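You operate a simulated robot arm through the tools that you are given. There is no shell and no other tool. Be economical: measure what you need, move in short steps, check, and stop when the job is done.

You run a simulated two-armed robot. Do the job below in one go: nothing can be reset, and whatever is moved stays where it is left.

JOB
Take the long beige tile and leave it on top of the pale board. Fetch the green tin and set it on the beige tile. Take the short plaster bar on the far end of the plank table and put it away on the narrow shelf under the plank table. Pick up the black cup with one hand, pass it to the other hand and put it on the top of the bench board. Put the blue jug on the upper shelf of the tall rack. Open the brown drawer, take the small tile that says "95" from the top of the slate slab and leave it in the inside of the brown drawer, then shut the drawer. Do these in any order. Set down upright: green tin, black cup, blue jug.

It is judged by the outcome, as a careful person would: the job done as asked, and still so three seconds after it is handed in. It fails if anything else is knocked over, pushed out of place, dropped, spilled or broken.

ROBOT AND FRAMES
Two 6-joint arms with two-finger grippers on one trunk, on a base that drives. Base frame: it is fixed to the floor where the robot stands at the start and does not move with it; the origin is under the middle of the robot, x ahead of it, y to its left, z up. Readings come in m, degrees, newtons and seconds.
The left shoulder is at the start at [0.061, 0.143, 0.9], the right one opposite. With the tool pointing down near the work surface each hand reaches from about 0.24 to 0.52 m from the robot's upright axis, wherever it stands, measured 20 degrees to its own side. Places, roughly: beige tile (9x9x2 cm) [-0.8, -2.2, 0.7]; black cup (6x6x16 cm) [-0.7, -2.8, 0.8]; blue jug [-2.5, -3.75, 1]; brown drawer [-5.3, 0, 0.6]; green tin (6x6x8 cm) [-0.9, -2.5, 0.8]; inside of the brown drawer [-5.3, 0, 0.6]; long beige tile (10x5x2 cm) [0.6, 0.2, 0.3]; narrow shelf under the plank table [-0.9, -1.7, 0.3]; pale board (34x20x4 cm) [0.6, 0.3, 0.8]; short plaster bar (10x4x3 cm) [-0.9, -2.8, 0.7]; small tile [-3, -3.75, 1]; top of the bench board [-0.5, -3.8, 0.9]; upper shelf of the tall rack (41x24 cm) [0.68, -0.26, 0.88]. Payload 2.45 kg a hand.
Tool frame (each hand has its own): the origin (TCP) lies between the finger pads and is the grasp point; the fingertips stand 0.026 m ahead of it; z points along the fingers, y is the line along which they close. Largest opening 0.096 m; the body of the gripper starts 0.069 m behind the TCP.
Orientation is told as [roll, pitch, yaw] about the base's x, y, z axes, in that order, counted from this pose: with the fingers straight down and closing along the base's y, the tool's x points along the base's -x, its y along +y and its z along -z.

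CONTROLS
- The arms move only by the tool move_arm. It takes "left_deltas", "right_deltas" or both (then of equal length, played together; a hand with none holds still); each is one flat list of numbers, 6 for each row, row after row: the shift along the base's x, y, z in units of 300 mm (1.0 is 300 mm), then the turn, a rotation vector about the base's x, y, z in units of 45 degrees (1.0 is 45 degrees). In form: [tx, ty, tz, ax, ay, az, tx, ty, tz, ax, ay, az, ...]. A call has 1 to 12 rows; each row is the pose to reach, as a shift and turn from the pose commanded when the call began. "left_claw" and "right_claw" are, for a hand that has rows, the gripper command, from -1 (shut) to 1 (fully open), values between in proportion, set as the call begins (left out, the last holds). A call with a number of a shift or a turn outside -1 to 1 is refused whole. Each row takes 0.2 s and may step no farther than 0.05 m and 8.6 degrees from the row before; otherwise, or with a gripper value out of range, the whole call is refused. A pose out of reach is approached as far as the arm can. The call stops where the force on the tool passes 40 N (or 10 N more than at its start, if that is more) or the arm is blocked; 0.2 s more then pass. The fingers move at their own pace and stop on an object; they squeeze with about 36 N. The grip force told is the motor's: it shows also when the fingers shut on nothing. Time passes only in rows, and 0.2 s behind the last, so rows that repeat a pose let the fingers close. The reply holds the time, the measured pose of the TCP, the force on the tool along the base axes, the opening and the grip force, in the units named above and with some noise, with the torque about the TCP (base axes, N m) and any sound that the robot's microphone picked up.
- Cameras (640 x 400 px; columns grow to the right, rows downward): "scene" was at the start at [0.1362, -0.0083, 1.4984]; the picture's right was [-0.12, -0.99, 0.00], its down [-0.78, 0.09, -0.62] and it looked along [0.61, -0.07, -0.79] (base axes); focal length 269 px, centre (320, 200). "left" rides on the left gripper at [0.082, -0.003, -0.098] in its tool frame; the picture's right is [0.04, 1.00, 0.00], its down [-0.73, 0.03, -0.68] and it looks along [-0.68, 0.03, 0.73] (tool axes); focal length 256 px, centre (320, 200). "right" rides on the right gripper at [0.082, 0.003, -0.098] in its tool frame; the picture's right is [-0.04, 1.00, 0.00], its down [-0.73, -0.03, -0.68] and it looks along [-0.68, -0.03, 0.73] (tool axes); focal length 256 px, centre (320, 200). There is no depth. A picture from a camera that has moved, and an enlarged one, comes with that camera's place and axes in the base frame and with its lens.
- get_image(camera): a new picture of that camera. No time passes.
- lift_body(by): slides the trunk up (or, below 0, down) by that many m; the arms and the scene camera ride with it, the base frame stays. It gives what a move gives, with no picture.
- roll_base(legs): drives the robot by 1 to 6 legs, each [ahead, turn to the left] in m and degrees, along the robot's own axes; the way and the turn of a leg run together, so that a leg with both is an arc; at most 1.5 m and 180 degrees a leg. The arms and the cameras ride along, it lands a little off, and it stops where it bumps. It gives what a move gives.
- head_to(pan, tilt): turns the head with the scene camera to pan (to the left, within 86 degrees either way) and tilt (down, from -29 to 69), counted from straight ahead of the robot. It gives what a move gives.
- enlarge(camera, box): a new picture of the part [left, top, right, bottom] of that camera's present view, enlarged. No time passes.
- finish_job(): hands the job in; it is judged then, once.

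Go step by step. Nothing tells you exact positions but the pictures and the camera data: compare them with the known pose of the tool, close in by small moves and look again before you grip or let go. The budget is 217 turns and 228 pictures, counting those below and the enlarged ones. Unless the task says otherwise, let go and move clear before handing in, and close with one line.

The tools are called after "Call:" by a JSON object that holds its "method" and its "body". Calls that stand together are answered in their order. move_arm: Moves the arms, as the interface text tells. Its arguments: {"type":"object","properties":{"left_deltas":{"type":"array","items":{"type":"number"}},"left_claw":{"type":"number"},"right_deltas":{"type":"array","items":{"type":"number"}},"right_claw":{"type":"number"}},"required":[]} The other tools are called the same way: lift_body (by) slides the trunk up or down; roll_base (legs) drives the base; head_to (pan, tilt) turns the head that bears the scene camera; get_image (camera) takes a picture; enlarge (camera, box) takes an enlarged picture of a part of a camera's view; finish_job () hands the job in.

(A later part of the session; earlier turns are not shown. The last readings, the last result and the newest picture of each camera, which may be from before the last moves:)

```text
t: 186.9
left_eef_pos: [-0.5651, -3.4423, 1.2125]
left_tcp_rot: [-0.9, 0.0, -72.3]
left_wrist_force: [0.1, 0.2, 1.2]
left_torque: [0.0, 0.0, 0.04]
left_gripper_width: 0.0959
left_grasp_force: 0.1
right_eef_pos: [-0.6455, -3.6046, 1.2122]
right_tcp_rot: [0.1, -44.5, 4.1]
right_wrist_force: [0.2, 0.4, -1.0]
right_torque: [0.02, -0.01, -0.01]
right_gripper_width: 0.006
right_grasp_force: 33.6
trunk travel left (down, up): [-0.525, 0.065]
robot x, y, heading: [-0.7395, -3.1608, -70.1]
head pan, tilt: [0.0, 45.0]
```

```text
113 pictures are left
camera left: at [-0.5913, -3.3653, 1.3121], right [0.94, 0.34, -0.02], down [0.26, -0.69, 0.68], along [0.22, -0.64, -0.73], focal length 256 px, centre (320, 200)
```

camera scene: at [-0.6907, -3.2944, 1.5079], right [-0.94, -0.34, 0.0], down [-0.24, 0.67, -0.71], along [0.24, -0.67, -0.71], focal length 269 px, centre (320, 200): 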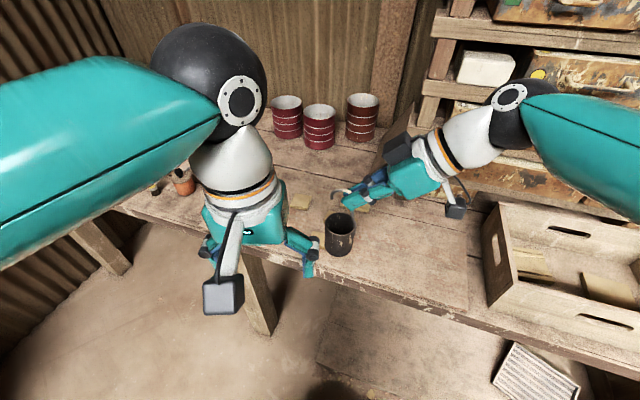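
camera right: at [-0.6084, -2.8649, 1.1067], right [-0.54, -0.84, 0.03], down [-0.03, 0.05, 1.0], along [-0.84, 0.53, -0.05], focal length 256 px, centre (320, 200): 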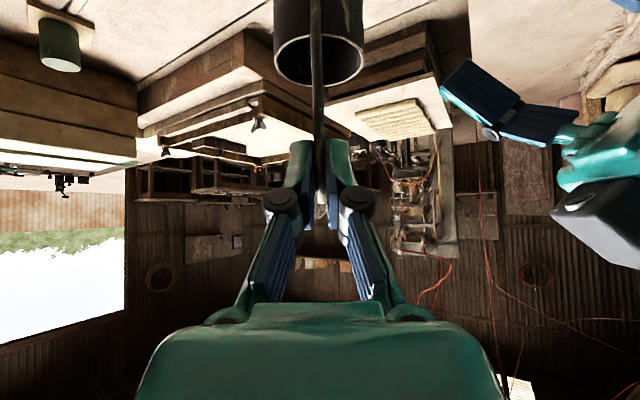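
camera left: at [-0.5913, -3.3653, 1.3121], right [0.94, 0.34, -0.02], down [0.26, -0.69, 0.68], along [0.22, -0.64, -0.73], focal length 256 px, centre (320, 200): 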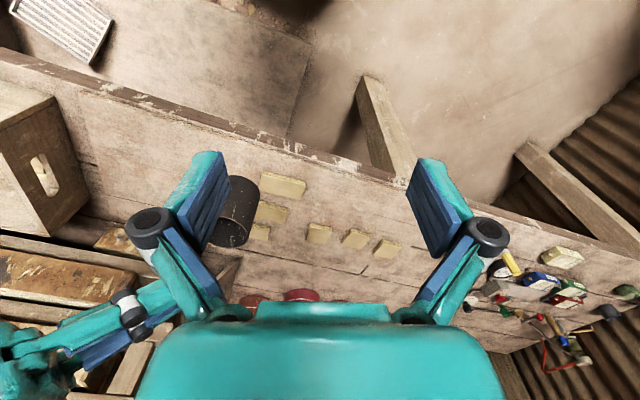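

The cup is over the bench board. I'll set it on the free spot west of the small yellow tiles, at ≈(-0.66,-3.71).

Call:
{"method": "move_arm", "body": {"right_deltas": [-0.04, -0.13, 0, 0, 0, 0, -0.08, -0.26, 0, 0, 0, 0, -0.117, -0.377, 0, 0, 0, 0, -0.117, -0.377, -0.14, 0, 0, 0, -0.117, -0.377, -0.28, 0, 0, 0, -0.117, -0.377, -0.38, 0, 0, 0]}}

Call:
{"method": "get_image", "body": {"camera": "scene"}}

Call:
{"method": "get_image", "body": {"camera": "left"}}

Call:
{"method": "get_image", "body": {"camera": "right"}}

```text
t: 188.3
left_eef_pos: [-0.5643, -3.4427, 1.2134]
left_tcp_rot: [-0.9, 0.0, -72.5]
left_wrist_force: [0.6, 0.0, 0.5]
left_torque: [-0.01, -0.02, -0.01]
left_gripper_width: 0.0962
left_grasp_force: 0.1
right_eef_pos: [-0.68, -3.7169, 1.0971]
right_tcp_rot: [0.1, -44.4, 4.2]
right_wrist_force: [0.0, -0.5, -1.5]
right_torque: [0.02, 0.04, -0.05]
right_gripper_width: 0.006
right_grasp_force: 33.4
trunk travel left (down, up): [-0.525, 0.065]
robot x, y, heading: [-0.7353, -3.1617, -70.1]
head pan, tilt: [0.0, 45.0]
```

```text
112 pictures are left
camera scene: at [-0.6902, -3.2944, 1.5079], right [-0.94, -0.34, 0.0], down [-0.24, 0.67, -0.71], along [0.24, -0.67, -0.71], focal length 269 px, centre (320, 200)
```

scene: 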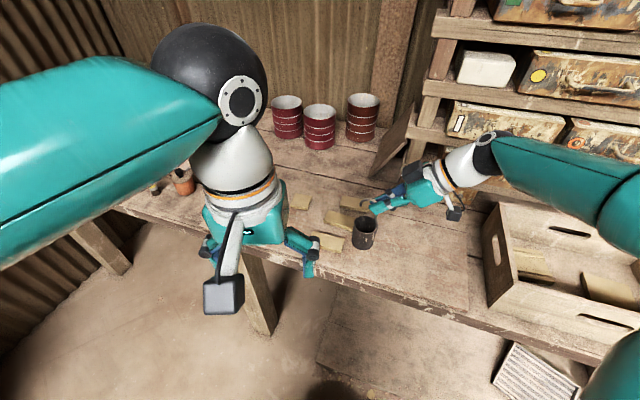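

```text
111 pictures are left
camera left: at [-0.591, -3.3653, 1.3121], right [0.94, 0.34, -0.02], down [0.26, -0.69, 0.68], along [0.22, -0.64, -0.73], focal length 256 px, centre (320, 200)
```

left: 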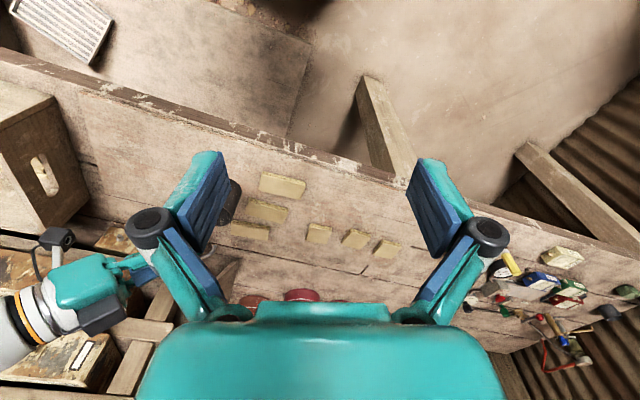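

```text
110 pictures are left
camera right: at [-0.8073, -3.7229, 1.1115], right [-0.04, 1.0, 0.03], down [0.05, -0.03, 1.0], along [1.0, 0.05, -0.05], focal length 256 px, centre (320, 200)
```

right: 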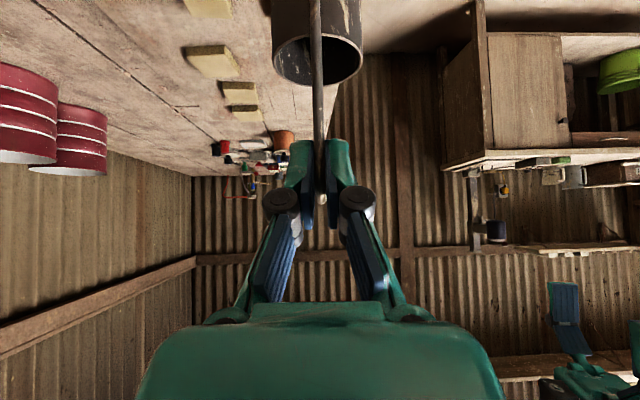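

Call:
{"method": "move_arm", "body": {"right_deltas": [-0.083, 0.03, 0, 0, 0, 0, -0.083, 0.03, -0.06, 0, 0, 0, -0.083, 0.03, -0.11, 0, 0, 0]}}

Call:
{"method": "enlarge", "body": {"camera": "scene", "box": [300, 160, 460, 300]}}

Call:
{"method": "get_image", "body": {"camera": "right"}}

```text
t: 189.1
left_eef_pos: [-0.5657, -3.4428, 1.2138]
left_tcp_rot: [-0.9, -0.1, -72.4]
left_wrist_force: [-0.3, 0.0, 0.2]
left_torque: [0.01, -0.01, -0.03]
left_gripper_width: 0.0957
left_grasp_force: 0.0
right_eef_pos: [-0.7055, -3.71, 1.0654]
right_tcp_rot: [0.0, -44.4, 4.1]
right_wrist_force: [-0.1, -0.1, -0.9]
right_torque: [0.0, 0.0, 0.01]
right_gripper_width: 0.006
right_grasp_force: 33.3
trunk travel left (down, up): [-0.525, 0.065]
robot x, y, heading: [-0.7392, -3.1634, -70.2]
head pan, tilt: [0.0, 45.0]
```

```text
2.86 times, centred on (380, 230) of scene
camera zoom: at [-0.6905, -3.2942, 1.5079], right [-0.94, -0.34, 0.0], down [-0.24, 0.67, -0.71], along [0.24, -0.67, -0.71], focal length 769 px, centre (149, 114)
```

zoom: 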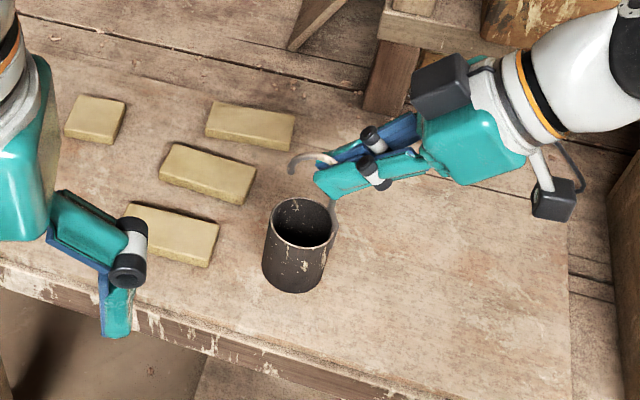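

```text
108 pictures are left
camera right: at [-0.8333, -3.7166, 1.0789], right [-0.04, 1.0, 0.03], down [0.05, -0.03, 1.0], along [1.0, 0.05, -0.05], focal length 256 px, centre (320, 200)
```

right: 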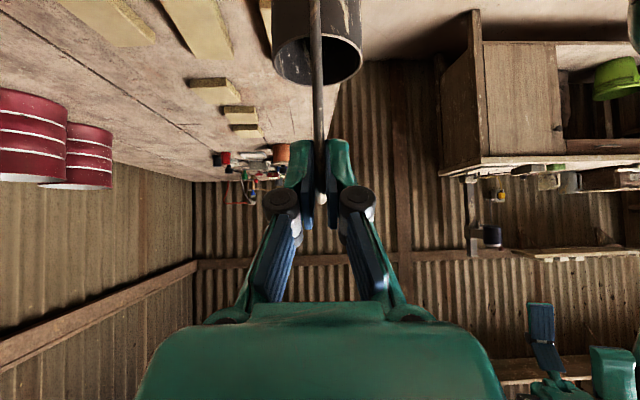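

A lighter bench board is clearly visible under the cup. Lower in small steps until contact.

Call:
{"method": "move_arm", "body": {"right_deltas": [0, 0, -0.03, 0, 0, 0, 0, 0, -0.05, 0, 0, 0]}}

Call:
{"method": "enlarge", "body": {"camera": "scene", "box": [300, 160, 460, 300]}}

```text
t: 189.7
left_eef_pos: [-0.565, -3.442, 1.2139]
left_tcp_rot: [-0.9, 0.0, -72.3]
left_wrist_force: [0.4, 0.5, 0.4]
left_torque: [-0.01, 0.01, -0.01]
left_gripper_width: 0.096
left_grasp_force: 0.1
right_eef_pos: [-0.7048, -3.7095, 1.0498]
right_tcp_rot: [0.1, -44.5, 4.1]
right_wrist_force: [0.1, 0.0, -0.4]
right_torque: [-0.01, 0.04, -0.01]
right_gripper_width: 0.006
right_grasp_force: 33.3
trunk travel left (down, up): [-0.525, 0.065]
robot x, y, heading: [-0.7383, -3.1637, -70.1]
head pan, tilt: [0.0, 45.0]
```

```text
2.86 times, centred on (380, 230) of scene
camera zoom: at [-0.69, -3.2943, 1.5079], right [-0.94, -0.34, 0.0], down [-0.24, 0.67, -0.71], along [0.24, -0.67, -0.71], focal length 769 px, centre (149, 114)
```

zoom: 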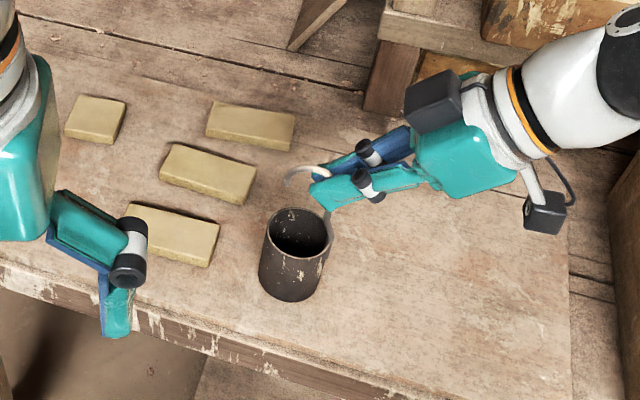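

Call:
{"method": "move_arm", "body": {"right_deltas": [0, 0, -0.017, 0, 0, 0, 0, 0, -0.033, 0, 0, 0, 0, 0, -0.045, 0, 0, 0]}}

Call:
{"method": "enlarge", "body": {"camera": "scene", "box": [300, 160, 460, 300]}}

```text
t: 190.5
left_eef_pos: [-0.5646, -3.4432, 1.2131]
left_tcp_rot: [-0.9, 0.1, -72.2]
left_wrist_force: [-0.1, 0.4, -0.1]
left_torque: [0.01, -0.03, 0.01]
left_gripper_width: 0.0957
left_grasp_force: 0.0
right_eef_pos: [-0.7054, -3.7103, 1.0372]
right_tcp_rot: [0.1, -44.4, 4.1]
right_wrist_force: [0.2, 0.5, -1.2]
right_torque: [0.0, 0.03, 0.0]
right_gripper_width: 0.006
right_grasp_force: 33.6
trunk travel left (down, up): [-0.525, 0.065]
robot x, y, heading: [-0.7353, -3.1616, -70.3]
head pan, tilt: [0.0, 45.0]
```

```text
2.86 times, centred on (380, 230) of scene
camera zoom: at [-0.69, -3.2945, 1.5078], right [-0.94, -0.34, 0.0], down [-0.24, 0.67, -0.71], along [0.24, -0.67, -0.71], focal length 769 px, centre (149, 114)
```

zoom: 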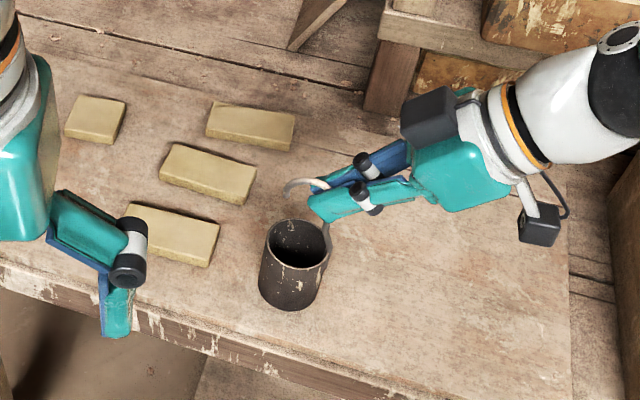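

Call:
{"method": "move_arm", "body": {"right_deltas": [0, 0, -0.015, 0, 0, 0, 0, 0, -0.03, 0, 0, 0]}}

Call:
{"method": "move_arm", "body": {"right_deltas": [0, 0, -0.01, 0, 0, 0, 0, 0, -0.02, 0, 0, 0]}}

Call:
{"method": "enlarge", "body": {"camera": "scene", "box": [300, 160, 460, 300]}}

```text
t: 191.1
left_eef_pos: [-0.5654, -3.4431, 1.2139]
left_tcp_rot: [-0.9, 0.0, -72.3]
left_wrist_force: [0.2, 0.2, 0.7]
left_torque: [-0.03, -0.05, 0.01]
left_gripper_width: 0.096
left_grasp_force: 0.1
right_eef_pos: [-0.7037, -3.7088, 1.0285]
right_tcp_rot: [0.2, -44.5, 4.0]
right_wrist_force: [-0.8, 0.7, -1.2]
right_torque: [-0.01, -0.02, 0.02]
right_gripper_width: 0.0061
right_grasp_force: 33.0
trunk travel left (down, up): [-0.525, 0.065]
robot x, y, heading: [-0.7359, -3.1647, -70.3]
head pan, tilt: [0.0, 45.0]
```

```text
t: 191.7
left_eef_pos: [-0.565, -3.4432, 1.213]
left_tcp_rot: [-0.9, -0.1, -72.3]
left_wrist_force: [-0.7, 0.4, -0.3]
left_torque: [-0.03, -0.02, -0.03]
left_gripper_width: 0.0959
left_grasp_force: 0.0
right_eef_pos: [-0.7035, -3.7098, 1.0219]
right_tcp_rot: [0.1, -44.5, 4.1]
right_wrist_force: [0.5, -0.5, -1.1]
right_torque: [0.0, 0.05, 0.0]
right_gripper_width: 0.006
right_grasp_force: 33.4
trunk travel left (down, up): [-0.525, 0.065]
robot x, y, heading: [-0.7382, -3.1576, -70.2]
head pan, tilt: [0.0, 45.0]
```

```text
2.86 times, centred on (380, 230) of scene
camera zoom: at [-0.69, -3.2944, 1.5079], right [-0.94, -0.34, 0.0], down [-0.24, 0.67, -0.71], along [0.24, -0.67, -0.71], focal length 769 px, centre (149, 114)
```

zoom: 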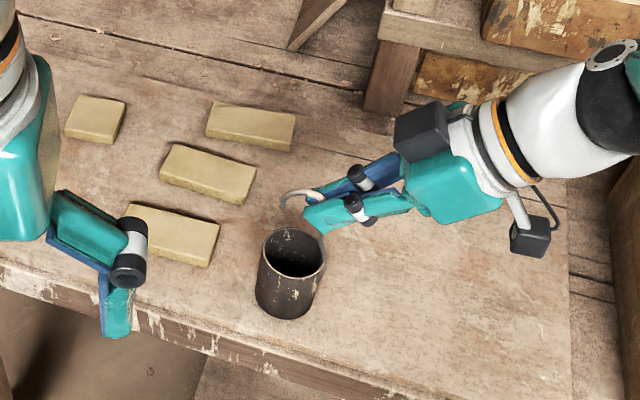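

Call:
{"method": "move_arm", "body": {"right_deltas": [0, 0, -0.012, 0, 0, 0, 0, 0, -0.025, 0, 0, 0]}}

Call:
{"method": "move_arm", "body": {"right_deltas": [0, 0, -0.01, 0, 0, 0, 0, 0, -0.02, 0, 0, 0]}}

Call:
{"method": "move_arm", "body": {"right_deltas": [0, 0, -0.01, 0, 0, 0, 0, 0, -0.02, 0, 0, 0]}}

Call:
{"method": "enlarge", "body": {"camera": "scene", "box": [300, 160, 460, 300]}}

```text
t: 192.3
left_eef_pos: [-0.5654, -3.441, 1.215]
left_tcp_rot: [-0.8, -0.1, -72.4]
left_wrist_force: [0.1, 1.2, 0.5]
left_torque: [-0.02, -0.01, 0.01]
left_gripper_width: 0.096
left_grasp_force: 0.1
right_eef_pos: [-0.7052, -3.7081, 1.0199]
right_tcp_rot: [-0.6, -44.7, 4.4]
right_wrist_force: [-2.2, 0.4, 26.5]
right_torque: [0.05, 0.1, -0.02]
right_gripper_width: 0.006
right_grasp_force: 33.4
trunk travel left (down, up): [-0.525, 0.065]
robot x, y, heading: [-0.7383, -3.1596, -70.5]
head pan, tilt: [0.0, 45.0]
```

```text
t: 192.9
left_eef_pos: [-0.5647, -3.4399, 1.2142]
left_tcp_rot: [-0.9, -0.1, -72.3]
left_wrist_force: [0.1, 0.4, 0.5]
left_torque: [0.01, 0.02, 0.0]
left_gripper_width: 0.096
left_grasp_force: 0.1
right_eef_pos: [-0.7055, -3.7075, 1.0104]
right_tcp_rot: [-0.2, -44.5, 4.3]
right_wrist_force: [1.8, -2.3, 28.6]
right_torque: [-0.16, -0.25, 0.01]
right_gripper_width: 0.0059
right_grasp_force: 33.7
trunk travel left (down, up): [-0.525, 0.065]
robot x, y, heading: [-0.7391, -3.1586, -70.5]
head pan, tilt: [0.0, 45.0]
```

```text
t: 193.5
left_eef_pos: [-0.5646, -3.4409, 1.2141]
left_tcp_rot: [-0.8, -0.1, -72.3]
left_wrist_force: [0.0, 0.6, -0.4]
left_torque: [-0.01, 0.0, 0.01]
left_gripper_width: 0.0961
left_grasp_force: 0.0
right_eef_pos: [-0.7042, -3.7084, 1.0046]
right_tcp_rot: [-0.2, -44.5, 4.3]
right_wrist_force: [2.2, -1.9, 27.6]
right_torque: [-0.14, -0.26, -0.04]
right_gripper_width: 0.0063
right_grasp_force: 33.3
trunk travel left (down, up): [-0.525, 0.065]
robot x, y, heading: [-0.7398, -3.167, -70.4]
head pan, tilt: [0.0, 45.0]
```

```text
2.86 times, centred on (380, 230) of scene
camera zoom: at [-0.6902, -3.2915, 1.5082], right [-0.94, -0.34, 0.0], down [-0.24, 0.66, -0.71], along [0.24, -0.67, -0.71], focal length 769 px, centre (149, 114)
```

zoom: 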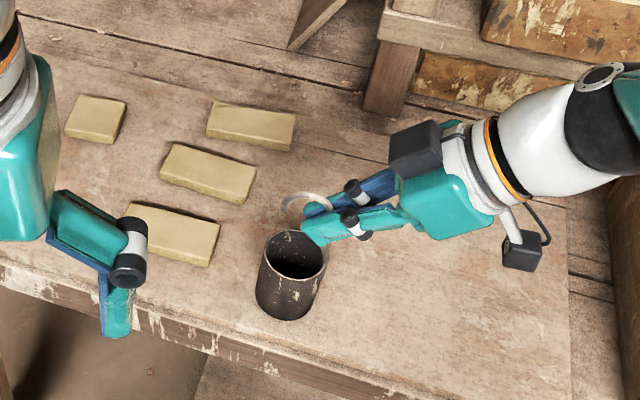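

The cup is standing on the board (the rod slid slightly in the grip). Relieve, open narrowly, and retreat along the tool axis.

Call:
{"method": "move_arm", "body": {"right_deltas": [0, 0, 0.008, 0, 0, 0, 0, 0, 0.015, 0, 0, 0]}}

Call:
{"method": "move_arm", "body": {"right_deltas": [0, 0, 0, 0, 0, 0, 0, 0, 0, 0, 0, 0], "right_claw": -0.42}}

Call:
{"method": "get_image", "body": {"camera": "right"}}

Call:
{"method": "enlarge", "body": {"camera": "scene", "box": [300, 160, 460, 300]}}

```text
t: 194.1
left_eef_pos: [-0.5646, -3.4426, 1.2127]
left_tcp_rot: [-0.9, 0.0, -72.4]
left_wrist_force: [0.0, 0.2, 0.6]
left_torque: [-0.01, 0.03, 0.01]
left_gripper_width: 0.0959
left_grasp_force: 0.0
right_eef_pos: [-0.7057, -3.7078, 1.0039]
right_tcp_rot: [0.5, -44.3, 4.0]
right_wrist_force: [1.4, 0.0, 2.4]
right_torque: [-0.12, -0.19, 0.01]
right_gripper_width: 0.006
right_grasp_force: 33.8
trunk travel left (down, up): [-0.525, 0.065]
robot x, y, heading: [-0.7375, -3.1621, -70.1]
head pan, tilt: [0.0, 45.0]
```

```text
t: 194.7
left_eef_pos: [-0.5653, -3.4426, 1.2132]
left_tcp_rot: [-0.9, 0.0, -72.3]
left_wrist_force: [0.1, -0.8, -0.1]
left_torque: [0.02, -0.01, -0.03]
left_gripper_width: 0.0961
left_grasp_force: 0.0
right_eef_pos: [-0.705, -3.7098, 1.006]
right_tcp_rot: [0.2, -44.5, 4.0]
right_wrist_force: [0.6, -0.7, -0.8]
right_torque: [0.01, -0.01, -0.01]
right_gripper_width: 0.0281
right_grasp_force: 0.0
trunk travel left (down, up): [-0.525, 0.065]
robot x, y, heading: [-0.7401, -3.1641, -70.4]
head pan, tilt: [0.0, 45.0]
```

```text
103 pictures are left
camera right: at [-0.8328, -3.7159, 1.02], right [-0.05, 1.0, 0.03], down [0.05, -0.03, 1.0], along [1.0, 0.05, -0.05], focal length 256 px, centre (320, 200)
```

right: 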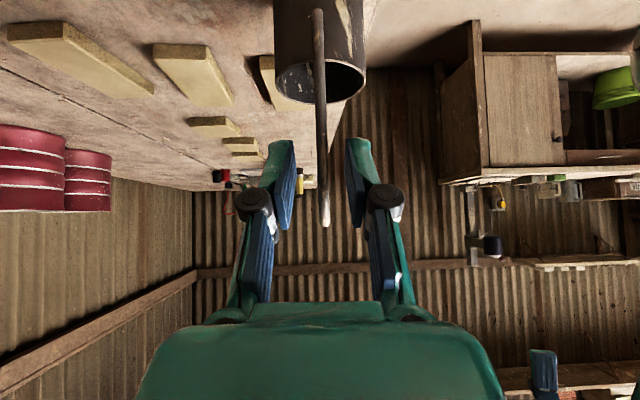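

```text
2.86 times, centred on (380, 230) of scene
camera zoom: at [-0.6901, -3.2943, 1.5078], right [-0.94, -0.34, 0.0], down [-0.24, 0.67, -0.71], along [0.24, -0.67, -0.71], focal length 769 px, centre (149, 114)
```

zoom: 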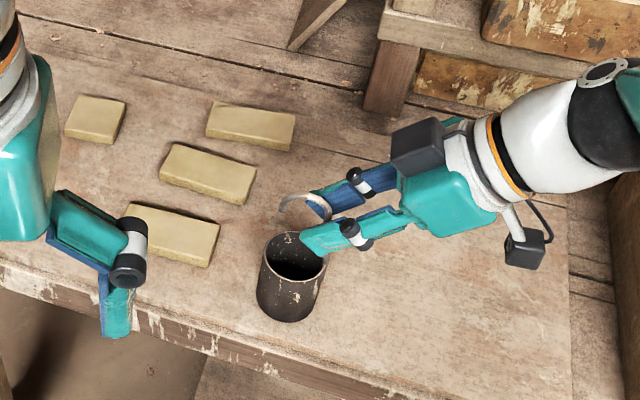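

Call:
{"method": "move_arm", "body": {"right_deltas": [-0.05, 0, 0.05, 0, 0, 0, -0.13, 0, 0.13, 0, 0, 0, -0.2, 0.02, 0.22, 0, 0, 0, -0.2, 0.1, 0.34, 0, 0, 0, -0.2, 0.22, 0.44, 0, 0, 0, -0.2, 0.36, 0.52, 0, 0, 0]}}

Call:
{"method": "get_image", "body": {"camera": "scene"}}

```text
t: 196.1
left_eef_pos: [-0.5654, -3.4399, 1.2133]
left_tcp_rot: [-0.8, -0.1, -72.4]
left_wrist_force: [0.7, 0.3, -0.1]
left_torque: [-0.03, -0.04, -0.02]
left_gripper_width: 0.0961
left_grasp_force: 0.0
right_eef_pos: [-0.7652, -3.6, 1.1649]
right_tcp_rot: [0.1, -44.4, 4.1]
right_wrist_force: [-0.4, 0.0, -0.2]
right_torque: [-0.05, -0.01, -0.01]
right_gripper_width: 0.028
right_grasp_force: 0.1
trunk travel left (down, up): [-0.525, 0.065]
robot x, y, heading: [-0.74, -3.1595, -70.1]
head pan, tilt: [0.0, 45.0]
```

```text
101 pictures are left
camera scene: at [-0.6902, -3.2922, 1.5081], right [-0.94, -0.34, 0.0], down [-0.24, 0.66, -0.71], along [0.24, -0.67, -0.71], focal length 269 px, centre (320, 200)
```

scene: 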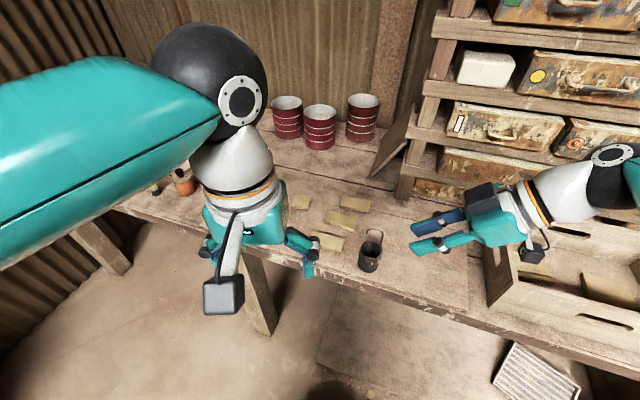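

The cup stands on the bench board. Now return the right hand to a neutral tuck.

Call:
{"method": "move_arm", "body": {"right_deltas": [0.011, 0.06, 0.017, 0.024, 0.124, -0.079, 0.022, 0.12, 0.033, 0.048, 0.248, -0.158, 0.034, 0.18, 0.05, 0.072, 0.373, -0.237, 0.045, 0.24, 0.067, 0.096, 0.497, -0.316, 0.056, 0.3, 0.083, 0.121, 0.621, -0.395, 0.067, 0.36, 0.1, 0.145, 0.745, -0.474, 0.08, 0.42, 0.117, 0.169, 0.87, -0.553, 0.09, 0.477, 0.133, 0.193, 0.994, -0.632], "right_claw": 1}}

Call:
{"method": "move_arm", "body": {"right_deltas": [0, 0, 0, 0, 0, -0.163, 0, 0, 0, 0, 0, -0.326, 0, 0, 0, 0, 0, -0.489, 0, 0, 0, 0, 0, -0.652, 0, 0, 0, 0, 0, -0.815, 0, 0, 0, 0, 0, -0.978]}}

```text
t: 197.9
left_eef_pos: [-0.5657, -3.4425, 1.2132]
left_tcp_rot: [-0.9, -0.1, -72.3]
left_wrist_force: [-0.7, -1.2, -0.7]
left_torque: [0.02, 0.01, 0.02]
left_gripper_width: 0.0959
left_grasp_force: 0.2
right_eef_pos: [-0.7389, -3.4567, 1.204]
right_tcp_rot: [0.2, 0.6, -26.0]
right_wrist_force: [-0.4, -0.6, -0.8]
right_torque: [-0.03, 0.0, -0.01]
right_gripper_width: 0.096
right_grasp_force: 0.1
trunk travel left (down, up): [-0.525, 0.065]
robot x, y, heading: [-0.7388, -3.1653, -70.2]
head pan, tilt: [0.0, 45.0]
```

```text
t: 199.3
left_eef_pos: [-0.565, -3.4412, 1.2142]
left_tcp_rot: [-0.9, 0.1, -72.3]
left_wrist_force: [0.1, 0.6, -0.1]
left_torque: [0.01, -0.03, -0.04]
left_gripper_width: 0.0958
left_grasp_force: 0.0
right_eef_pos: [-0.738, -3.4576, 1.2036]
right_tcp_rot: [0.2, 0.5, -70.2]
right_wrist_force: [-0.2, -0.2, -0.2]
right_torque: [0.0, -0.02, 0.03]
right_gripper_width: 0.096
right_grasp_force: 0.0
trunk travel left (down, up): [-0.525, 0.065]
robot x, y, heading: [-0.7371, -3.1639, -70.4]
head pan, tilt: [0.0, 45.0]
```

Now turn to face the table end again for the plaster bar.

Call:
{"method": "roll_base", "body": {"legs": [[0, 80], [0, 80], [-0.13, 0]]}}

Call:
{"method": "head_to", "body": {"pan": 10, "tilt": 50}}

Call:
{"method": "get_image", "body": {"camera": "left"}}

```text
t: 205.7
left_eef_pos: [-0.5799, -2.869, 1.2137]
left_tcp_rot: [-1.2, 0.0, 47.0]
left_wrist_force: [-1.3, 0.9, 0.5]
left_torque: [-0.11, -0.05, 0.0]
left_gripper_width: 0.096
left_grasp_force: 0.1
right_eef_pos: [-0.4817, -3.013, 1.2052]
right_tcp_rot: [0.0, 0.6, 49.2]
right_wrist_force: [-1.0, 0.9, -0.1]
right_torque: [-0.11, -0.06, 0.02]
right_gripper_width: 0.096
right_grasp_force: 0.1
trunk travel left (down, up): [-0.525, 0.065]
robot x, y, heading: [-0.6985, -3.1989, 50.4]
head pan, tilt: [0.0, 45.0]
stopped in leg 2: the robot was blocked; the commanded pose is now the measured one
```

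```text
t: 206.4
left_eef_pos: [-0.5768, -2.8742, 1.2145]
left_tcp_rot: [-0.9, -0.1, 46.9]
left_wrist_force: [-0.2, 1.0, 1.1]
left_torque: [-0.02, 0.01, 0.01]
left_gripper_width: 0.096
left_grasp_force: 0.0
right_eef_pos: [-0.4782, -3.0186, 1.2049]
right_tcp_rot: [0.3, 0.5, 49.1]
right_wrist_force: [0.4, -0.3, -0.8]
right_torque: [0.01, -0.03, 0.01]
right_gripper_width: 0.0961
right_grasp_force: 0.1
trunk travel left (down, up): [-0.525, 0.065]
robot x, y, heading: [-0.6976, -3.2015, 50.5]
head pan, tilt: [10.0, 50.0]
```

```text
100 pictures are left
camera left: at [-0.6309, -2.934, 1.3127], right [-0.76, 0.65, -0.02], down [0.47, 0.56, 0.68], along [0.45, 0.51, -0.73], focal length 256 px, centre (320, 200)
```

left: 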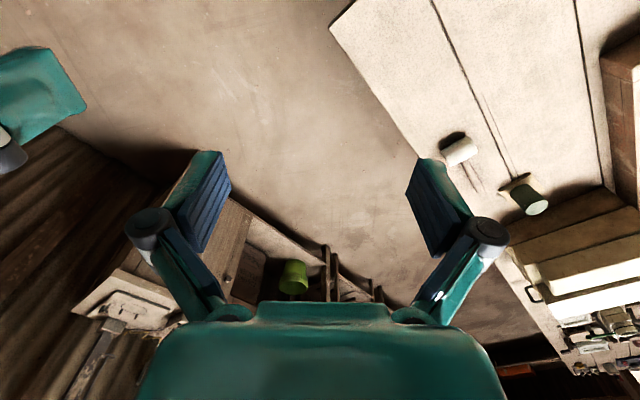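

Call:
{"method": "roll_base", "body": {"legs": [[-0.07, 0], [0, 40]]}}

Call:
{"method": "get_image", "body": {"camera": "scene"}}

```text
t: 207.9
left_eef_pos: [-0.6214, -2.9133, 1.2163]
left_tcp_rot: [-1.0, 0.0, 48.1]
left_wrist_force: [-0.3, -0.8, 0.1]
left_torque: [0.04, 0.04, 0.0]
left_gripper_width: 0.0959
left_grasp_force: 0.2
right_eef_pos: [-0.522, -3.0563, 1.2065]
right_tcp_rot: [0.2, 0.5, 50.5]
right_wrist_force: [0.7, -0.1, 0.1]
right_torque: [-0.02, 0.0, -0.01]
right_gripper_width: 0.0962
right_grasp_force: 0.0
trunk travel left (down, up): [-0.525, 0.065]
robot x, y, heading: [-0.7444, -3.2392, 52.4]
head pan, tilt: [10.0, 50.0]
stopped in leg 2: the robot was blocked; the commanded pose is now the measured one
```

```text
99 pictures are left
camera scene: at [-0.6678, -3.1227, 1.501], right [0.88, -0.47, 0.0], down [-0.36, -0.68, -0.64], along [0.3, 0.57, -0.77], focal length 269 px, centre (320, 200)
```

scene: 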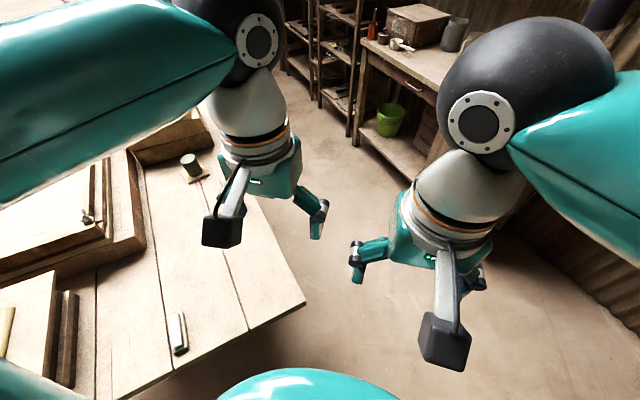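

The turning corridor is very tight (centre near y=-3.255). Back 2 cm and retry.

Call:
{"method": "roll_base", "body": {"legs": [[-0.025, 0], [0, 38]]}}

```text
t: 209.1
left_eef_pos: [-0.6332, -2.9186, 1.2154]
left_tcp_rot: [-0.9, 0.0, 48.7]
left_wrist_force: [-0.3, 0.8, 0.1]
left_torque: [0.02, 0.02, -0.02]
left_gripper_width: 0.096
left_grasp_force: 0.1
right_eef_pos: [-0.5293, -3.0581, 1.2083]
right_tcp_rot: [0.3, 0.5, 51.1]
right_wrist_force: [-0.7, -0.3, -0.1]
right_torque: [0.01, -0.05, 0.03]
right_gripper_width: 0.096
right_grasp_force: 0.1
trunk travel left (down, up): [-0.525, 0.065]
robot x, y, heading: [-0.7528, -3.238, 54.1]
head pan, tilt: [10.0, 50.0]
stopped in leg 2: the robot was blocked; the commanded pose is now the measured one
```

Call:
{"method": "head_to", "body": {"pan": 80, "tilt": 45}}

Call:
{"method": "get_image", "body": {"camera": "scene"}}

Call:
{"method": "head_to", "body": {"pan": -86, "tilt": 60}}

Call:
{"method": "get_image", "body": {"camera": "scene"}}

```text
t: 210.5
left_eef_pos: [-0.633, -2.9174, 1.2149]
left_tcp_rot: [-0.8, -0.1, 48.9]
left_wrist_force: [0.1, 0.1, -0.8]
left_torque: [-0.04, -0.01, 0.0]
left_gripper_width: 0.0959
left_grasp_force: 0.0
right_eef_pos: [-0.5311, -3.0566, 1.2069]
right_tcp_rot: [0.2, 0.5, 51.2]
right_wrist_force: [-0.6, 0.0, 0.9]
right_torque: [0.03, -0.02, 0.02]
right_gripper_width: 0.0958
right_grasp_force: 0.1
trunk travel left (down, up): [-0.525, 0.065]
robot x, y, heading: [-0.7565, -3.2392, 53.8]
head pan, tilt: [80.0, 45.0]
```

```text
98 pictures are left
camera scene: at [-0.7738, -3.1322, 1.5079], right [0.72, 0.69, 0.0], down [0.49, -0.51, -0.71], along [-0.49, 0.51, -0.71], focal length 269 px, centre (320, 200)
```

scene: 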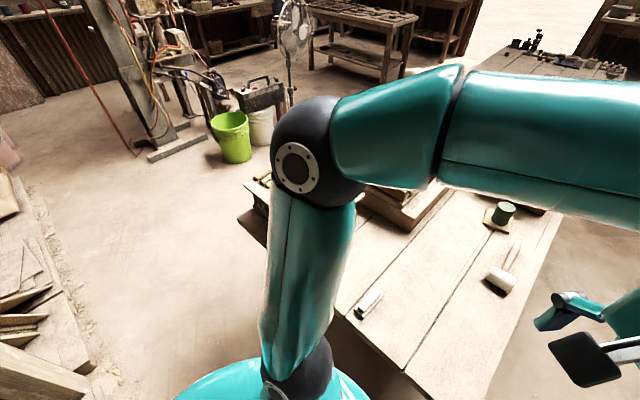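

```text
t: 213.1
left_eef_pos: [-0.6334, -2.9177, 1.2154]
left_tcp_rot: [-1.0, 0.1, 48.9]
left_wrist_force: [0.0, 0.3, 0.2]
left_torque: [0.0, -0.01, -0.02]
left_gripper_width: 0.0959
left_grasp_force: 0.1
right_eef_pos: [-0.5305, -3.0578, 1.2075]
right_tcp_rot: [0.3, 0.5, 51.3]
right_wrist_force: [0.0, -0.5, -0.3]
right_torque: [-0.03, 0.02, 0.01]
right_gripper_width: 0.0963
right_grasp_force: 0.1
trunk travel left (down, up): [-0.525, 0.065]
robot x, y, heading: [-0.7569, -3.2422, 53.9]
head pan, tilt: [-85.9, 60.0]
```

```text
97 pictures are left
camera scene: at [-0.6608, -3.226, 1.4884], right [-0.53, -0.85, 0.0], down [-0.73, 0.46, -0.5], along [0.42, -0.26, -0.87], focal length 269 px, centre (320, 200)
```

scene: 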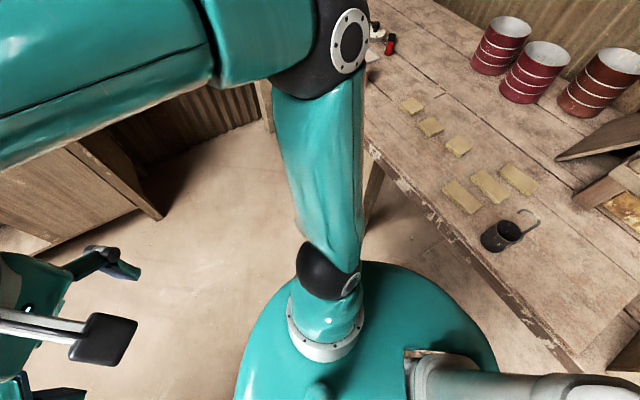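

Rather than fight the corridor, I'll try reaching the bar from here with the left hand, tool vertical, fingers closing along x.

Call:
{"method": "move_arm", "body": {"left_deltas": [-0.09, 0.04, -0.03, 0, 0, 0.09, -0.18, 0.08, -0.08, 0, 0, 0.18, -0.27, 0.12, -0.15, 0, 0, 0.27, -0.36, 0.16, -0.23, 0, 0, 0.36, -0.46, 0.21, -0.32, 0, 0, 0.46, -0.56, 0.26, -0.42, 0, 0, 0.55, -0.66, 0.31, -0.52, 0, 0, 0.64, -0.75, 0.35, -0.62, 0, 0, 0.73, -0.84, 0.39, -0.73, 0, 0, 0.82, -0.92, 0.43, -0.84, 0, 0, 0.913]}}

Call:
{"method": "get_image", "body": {"camera": "left"}}

```text
t: 215.2
left_eef_pos: [-0.9112, -2.787, 0.9643]
left_tcp_rot: [-0.8, 0.0, 89.9]
left_wrist_force: [-0.9, 1.2, 0.1]
left_torque: [-0.02, 0.0, 0.03]
left_gripper_width: 0.0958
left_grasp_force: 0.0
right_eef_pos: [-0.5303, -3.0565, 1.2082]
right_tcp_rot: [0.3, 0.7, 51.3]
right_wrist_force: [0.4, 0.6, -0.6]
right_torque: [-0.01, 0.0, 0.01]
right_gripper_width: 0.0961
right_grasp_force: 0.0
trunk travel left (down, up): [-0.525, 0.065]
robot x, y, heading: [-0.7489, -3.2403, 53.9]
head pan, tilt: [-85.9, 60.0]
```

```text
96 pictures are left
camera left: at [-0.908, -2.8689, 1.0632], right [-1.0, -0.04, -0.02], down [-0.04, 0.73, 0.68], along [-0.01, 0.68, -0.73], focal length 256 px, centre (320, 200)
```

left: 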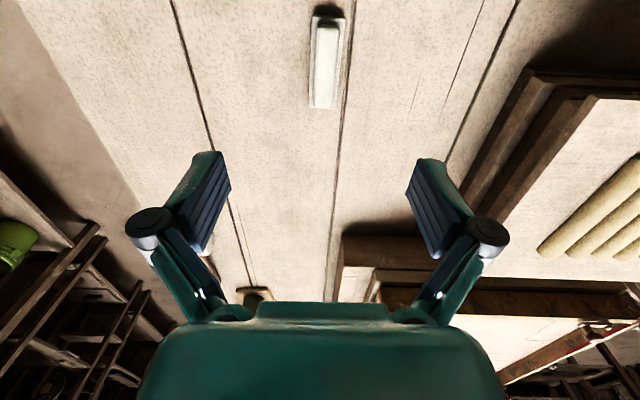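

Call:
{"method": "move_arm", "body": {"left_deltas": [0, 0.04, -0.14, 0, 0, 0, 0, 0.043, -0.28, 0, 0, 0, 0, 0.043, -0.42, 0, 0, 0, 0, 0.043, -0.56, 0, 0, 0, 0, 0.043, -0.66, 0, 0, 0, 0, 0.043, -0.735, 0, 0, 0]}}

Call:
{"method": "get_image", "body": {"camera": "left"}}

```text
t: 216.7
left_eef_pos: [-0.912, -2.7732, 0.7439]
left_tcp_rot: [-1.0, 0.1, 90.0]
left_wrist_force: [-0.4, -0.1, 0.1]
left_torque: [0.03, 0.0, 0.0]
left_gripper_width: 0.0959
left_grasp_force: 0.1
right_eef_pos: [-0.53, -3.0572, 1.2079]
right_tcp_rot: [0.3, 0.5, 51.3]
right_wrist_force: [-0.4, 0.3, -0.5]
right_torque: [-0.01, 0.0, 0.0]
right_gripper_width: 0.096
right_grasp_force: 0.1
trunk travel left (down, up): [-0.525, 0.065]
robot x, y, heading: [-0.7555, -3.2359, 54.0]
head pan, tilt: [-85.9, 60.0]
```

```text
95 pictures are left
camera left: at [-0.9087, -2.8552, 0.842], right [-1.0, -0.04, -0.02], down [-0.04, 0.73, 0.68], along [-0.01, 0.68, -0.74], focal length 256 px, centre (320, 200)
```

left: 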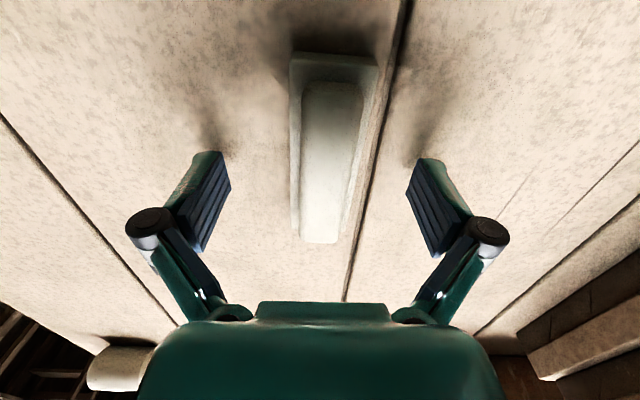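

Call:
{"method": "move_arm", "body": {"left_deltas": [0, 0, 0, 0, 0, 0, 0, 0, 0, 0, 0, 0, 0, 0, 0, 0, 0, 0, 0, 0, 0, 0, 0, 0], "left_claw": -1}}

Call:
{"method": "move_arm", "body": {"left_deltas": [0, 0, 0.06, 0, 0, 0, 0, 0, 0.16, 0, 0, 0, 0, 0, 0.3, 0, 0, 0, 0, 0, 0.44, 0, 0, 0, 0, 0, 0.58, 0, 0, 0, 0, 0, 0.72, 0, 0, 0, 0, 0, 0.86, 0, 0, 0]}}

Call:
{"method": "get_image", "body": {"camera": "left"}}

```text
t: 217.7
left_eef_pos: [-0.9126, -2.773, 0.7463]
left_tcp_rot: [-0.5, -0.3, 90.0]
left_wrist_force: [-4.2, -3.5, 18.2]
left_torque: [-0.07, 0.16, 0.06]
left_gripper_width: 0.0352
left_grasp_force: 36.1
right_eef_pos: [-0.5294, -3.0594, 1.2081]
right_tcp_rot: [0.5, 0.3, 51.3]
right_wrist_force: [0.5, -0.1, -0.3]
right_torque: [0.02, 0.03, -0.01]
right_gripper_width: 0.0959
right_grasp_force: 0.0
trunk travel left (down, up): [-0.525, 0.065]
robot x, y, heading: [-0.7574, -3.2394, 53.8]
head pan, tilt: [-85.9, 60.0]
stopped in row 4 (left hand): the force on the tool passed its limit at 41 N (the readings are from after the stop); the commanded pose is now the measured one
```

```text
t: 219.3
left_eef_pos: [-0.9103, -2.7747, 1.0016]
left_tcp_rot: [-0.6, -0.2, 89.9]
left_wrist_force: [-1.0, -0.3, -0.6]
left_torque: [0.0, -0.01, 0.01]
left_gripper_width: 0.0353
left_grasp_force: 36.3
right_eef_pos: [-0.5303, -3.058, 1.2072]
right_tcp_rot: [0.2, 0.4, 51.2]
right_wrist_force: [0.5, 0.1, 0.1]
right_torque: [0.0, 0.01, -0.01]
right_gripper_width: 0.0959
right_grasp_force: 0.1
trunk travel left (down, up): [-0.525, 0.065]
robot x, y, heading: [-0.7493, -3.2396, 54.1]
head pan, tilt: [-85.9, 60.0]
```

```text
94 pictures are left
camera left: at [-0.9074, -2.8572, 1.1], right [-1.0, -0.04, -0.01], down [-0.04, 0.73, 0.68], along [-0.02, 0.68, -0.73], focal length 256 px, centre (320, 200)
```

left: 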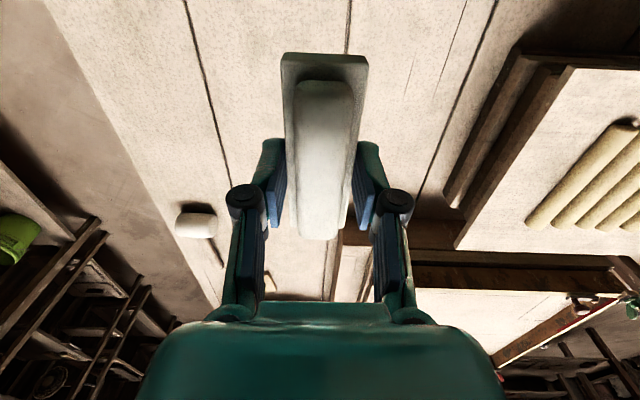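

Bar gripped. Tuck it in, then leave the corner and head up the aisle to y≈-1.7 to look at the narrow shelf.

Call:
{"method": "move_arm", "body": {"left_deltas": [0.1, -0.07, 0.1, 0, 0, -0.115, 0.2, -0.14, 0.2, 0, 0, -0.23, 0.3, -0.21, 0.28, 0, 0, -0.345, 0.41, -0.285, 0.34, 0, 0, -0.46, 0.51, -0.356, 0.38, 0, 0, -0.575, 0.61, -0.427, 0.4, 0, 0, -0.69, 0.715, -0.5, 0.4, 0, 0, -0.805, 0.817, -0.57, 0.4, 0, 0, -0.92]}}

Call:
{"method": "roll_base", "body": {"legs": [[0, -52], [0.56, 0]]}}

```text
t: 221.1
left_eef_pos: [-0.6682, -2.9411, 1.1234]
left_tcp_rot: [-0.6, -0.2, 48.5]
left_wrist_force: [0.6, -0.8, -1.7]
left_torque: [-0.01, 0.01, 0.03]
left_gripper_width: 0.0351
left_grasp_force: 35.8
right_eef_pos: [-0.5296, -3.0575, 1.207]
right_tcp_rot: [0.4, 0.5, 51.3]
right_wrist_force: [0.0, 0.6, -0.5]
right_torque: [-0.02, 0.05, 0.01]
right_gripper_width: 0.0959
right_grasp_force: 0.0
trunk travel left (down, up): [-0.525, 0.065]
robot x, y, heading: [-0.7552, -3.239, 53.9]
head pan, tilt: [-85.9, 60.0]
```

```text
t: 227.0
left_eef_pos: [0.0907, -3.1116, 1.1226]
left_tcp_rot: [-0.6, -0.2, -4.1]
left_wrist_force: [0.1, -0.1, -0.6]
left_torque: [0.0, 0.02, -0.03]
left_gripper_width: 0.0351
left_grasp_force: 35.5
right_eef_pos: [0.0816, -3.2953, 1.2088]
right_tcp_rot: [0.3, 0.4, -1.4]
right_wrist_force: [0.1, -0.1, -0.1]
right_torque: [-0.01, 0.0, 0.0]
right_gripper_width: 0.0959
right_grasp_force: 0.1
trunk travel left (down, up): [-0.525, 0.065]
robot x, y, heading: [-0.1995, -3.2263, 1.2]
head pan, tilt: [-85.9, 60.0]
```

Call:
{"method": "roll_base", "body": {"legs": [[0, 88], [1.3, 0]]}}

Call:
{"method": "head_to", "body": {"pan": 50, "tilt": 45}}

Call:
{"method": "get_image", "body": {"camera": "scene"}}

```text
t: 237.8
left_eef_pos: [-0.2485, -1.6481, 1.1228]
left_tcp_rot: [-0.6, -0.2, 81.8]
left_wrist_force: [0.0, -0.2, -0.2]
left_torque: [-0.03, -0.01, 0.04]
left_gripper_width: 0.0352
left_grasp_force: 35.4
right_eef_pos: [-0.0696, -1.6707, 1.2079]
right_tcp_rot: [0.3, 0.4, 84.5]
right_wrist_force: [-0.4, 0.0, 0.4]
right_torque: [-0.02, -0.01, -0.03]
right_gripper_width: 0.0961
right_grasp_force: 0.1
trunk travel left (down, up): [-0.525, 0.065]
robot x, y, heading: [-0.1584, -1.9494, 86.8]
head pan, tilt: [-85.9, 60.0]
```

```text
t: 240.0
left_eef_pos: [-0.2487, -1.6473, 1.1221]
left_tcp_rot: [-0.6, -0.1, 81.7]
left_wrist_force: [0.4, -0.1, -1.0]
left_torque: [0.01, 0.02, -0.03]
left_gripper_width: 0.0353
left_grasp_force: 36.4
right_eef_pos: [-0.0683, -1.6707, 1.2085]
right_tcp_rot: [0.3, 0.4, 84.3]
right_wrist_force: [-0.1, 0.3, -0.9]
right_torque: [0.02, -0.02, -0.01]
right_gripper_width: 0.0962
right_grasp_force: 0.2
trunk travel left (down, up): [-0.525, 0.065]
robot x, y, heading: [-0.1582, -1.9449, 86.9]
head pan, tilt: [50.0, 45.0]
```

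```text
93 pictures are left
camera scene: at [-0.2127, -1.8292, 1.5079], right [0.68, 0.73, 0.0], down [0.52, -0.48, -0.71], along [-0.52, 0.48, -0.71], focal length 269 px, centre (320, 200)
```

scene: 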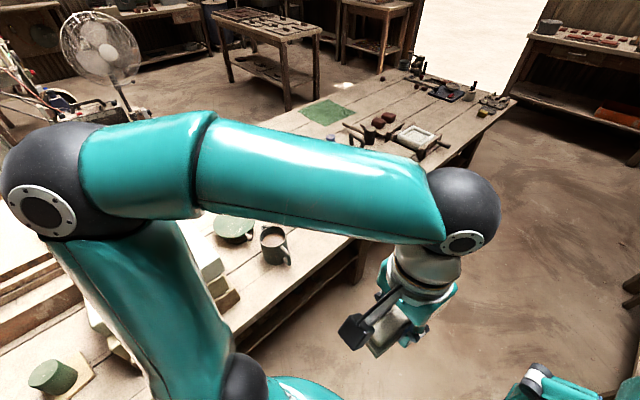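

Call:
{"method": "roll_base", "body": {"legs": [[0.2, 0], [0, 93], [-0.2, 0]]}}

Call:
{"method": "lift_body", "body": {"by": -0.4}}

Call:
{"method": "head_to", "body": {"pan": 0, "tilt": 45}}

Call:
{"method": "get_image", "body": {"camera": "scene"}}

```text
t: 247.2
left_eef_pos: [-0.2324, -1.8564, 1.1244]
left_tcp_rot: [-0.4, -0.2, 174.3]
left_wrist_force: [0.1, 0.4, -0.4]
left_torque: [-0.07, 0.0, -0.02]
left_gripper_width: 0.0354
left_grasp_force: 35.9
right_eef_pos: [-0.2178, -1.6764, 1.2097]
right_tcp_rot: [0.5, 0.4, 177.1]
right_wrist_force: [0.5, 0.0, -0.6]
right_torque: [-0.04, 0.02, 0.01]
right_gripper_width: 0.0962
right_grasp_force: 0.0
trunk travel left (down, up): [-0.525, 0.065]
robot x, y, heading: [0.0593, -1.7238, 179.2]
head pan, tilt: [50.0, 45.0]
```

```text
t: 251.1
left_eef_pos: [-0.2341, -1.8593, 0.7235]
left_tcp_rot: [-0.6, -0.1, 174.2]
left_wrist_force: [0.0, 0.4, -1.0]
left_torque: [-0.02, -0.02, -0.03]
left_gripper_width: 0.0354
left_grasp_force: 35.5
right_eef_pos: [-0.2185, -1.677, 0.8094]
right_tcp_rot: [0.2, 0.5, 177.2]
right_wrist_force: [-1.0, -0.1, 0.8]
right_torque: [0.02, 0.01, 0.01]
right_gripper_width: 0.0959
right_grasp_force: 0.1
trunk travel left (down, up): [-0.125, 0.465]
robot x, y, heading: [0.0619, -1.7251, 179.6]
head pan, tilt: [50.0, 45.0]
```

```text
t: 252.2
left_eef_pos: [-0.2328, -1.8584, 0.7242]
left_tcp_rot: [-0.6, -0.1, 174.3]
left_wrist_force: [0.7, -0.4, -0.8]
left_torque: [0.0, 0.03, 0.01]
left_gripper_width: 0.0354
left_grasp_force: 36.3
right_eef_pos: [-0.218, -1.6772, 0.8108]
right_tcp_rot: [0.4, 0.5, 177.1]
right_wrist_force: [-0.5, 0.5, -0.2]
right_torque: [-0.01, -0.02, 0.0]
right_gripper_width: 0.0959
right_grasp_force: 0.1
trunk travel left (down, up): [-0.125, 0.465]
robot x, y, heading: [0.0589, -1.7236, 179.7]
head pan, tilt: [0.0, 45.0]
```

```text
92 pictures are left
camera scene: at [-0.0811, -1.7204, 1.1079], right [0.01, 1.0, 0.0], down [0.71, -0.01, -0.71], along [-0.71, 0.01, -0.71], focal length 269 px, centre (320, 200)
```

scene: 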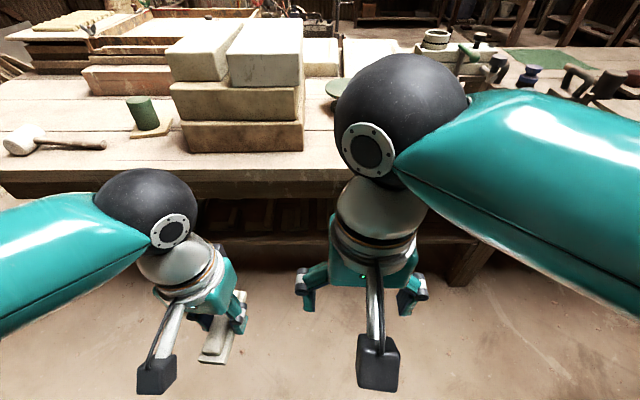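

Call:
{"method": "enlarge", "body": {"camera": "scene", "box": [160, 160, 520, 320]}}

Call:
{"method": "get_image", "body": {"camera": "right"}}

```text
1.78 times, centred on (340, 240) of scene
camera zoom: at [-0.0811, -1.7204, 1.1079], right [0.01, 1.0, 0.0], down [0.71, -0.01, -0.71], along [-0.71, 0.01, -0.71], focal length 478 px, centre (284, 129)
```

zoom: 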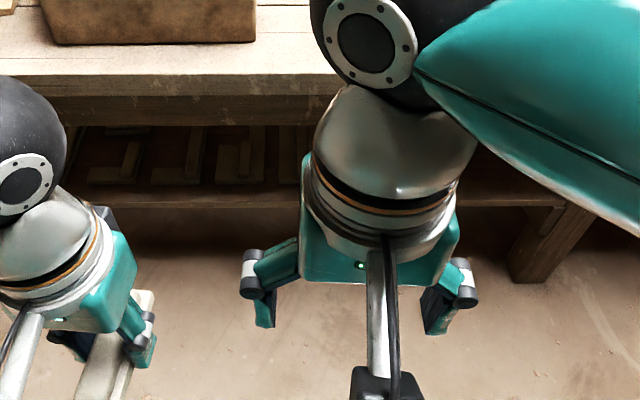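

```text
90 pictures are left
camera right: at [-0.1387, -1.6848, 0.9085], right [-0.09, -1.0, 0.01], down [-0.74, 0.07, 0.67], along [-0.67, 0.06, -0.74], focal length 256 px, centre (320, 200)
```

right: 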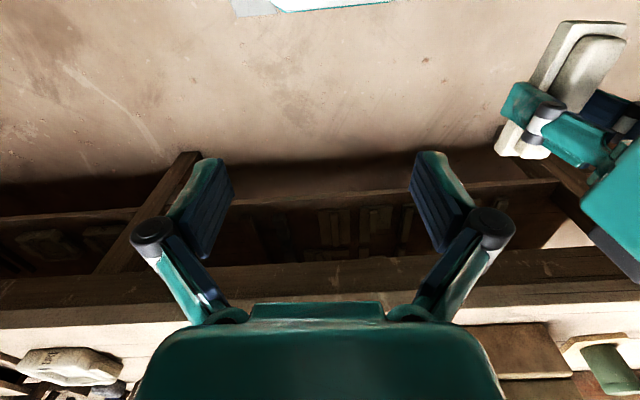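

Call:
{"method": "move_arm", "body": {"right_deltas": [0, 0, -0.1, 0, 0.14, 0, 0, 0, -0.2, 0, 0.29, 0, 0, 0, -0.3, 0, 0.43, 0, 0, 0, -0.4, 0, 0.57, 0, 0, 0, -0.5, 0, 0.71, 0, 0, 0, -0.6, 0, 0.85, 0, 0, 0, -0.7, 0, 0.95, 0]}}

Call:
{"method": "get_image", "body": {"camera": "right"}}

Call:
{"method": "enlarge", "body": {"camera": "scene", "box": [160, 160, 520, 320]}}

```text
t: 253.4
left_eef_pos: [-0.2328, -1.8579, 0.7218]
left_tcp_rot: [-0.5, -0.1, 174.2]
left_wrist_force: [0.2, -1.0, -1.6]
left_torque: [0.03, -0.03, -0.02]
left_gripper_width: 0.0349
left_grasp_force: 35.9
right_eef_pos: [-0.2832, -1.6887, 0.7422]
right_tcp_rot: [18.4, -31.0, 157.9]
right_wrist_force: [-0.4, 0.1, 0.1]
right_torque: [-0.01, 0.0, 0.0]
right_gripper_width: 0.0958
right_grasp_force: 0.0
trunk travel left (down, up): [-0.125, 0.465]
robot x, y, heading: [0.0595, -1.7209, 179.4]
head pan, tilt: [0.0, 45.0]
stopped in row 5 (right hand): the arm was blocked; the commanded pose is now the measured one
```

```text
89 pictures are left
camera right: at [-0.1638, -1.7083, 0.7811], right [-0.24, -0.93, 0.29], down [-0.19, 0.34, 0.92], along [-0.95, 0.17, -0.26], focal length 256 px, centre (320, 200)
```

right: 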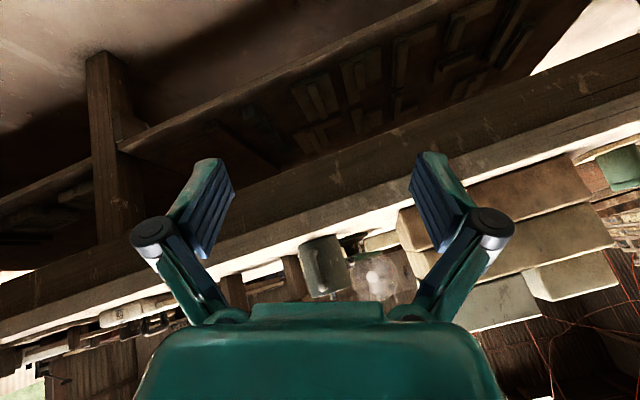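

```text
1.78 times, centred on (340, 240) of scene
camera zoom: at [-0.0812, -1.7203, 1.1061], right [0.01, 1.0, 0.0], down [0.71, -0.01, -0.71], along [-0.71, 0.01, -0.71], focal length 478 px, centre (284, 129)
```

zoom: 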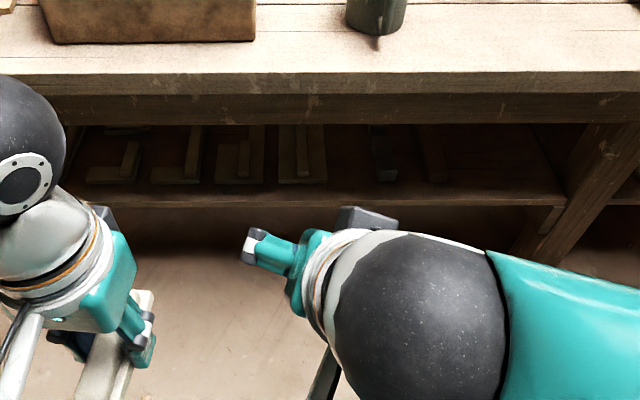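

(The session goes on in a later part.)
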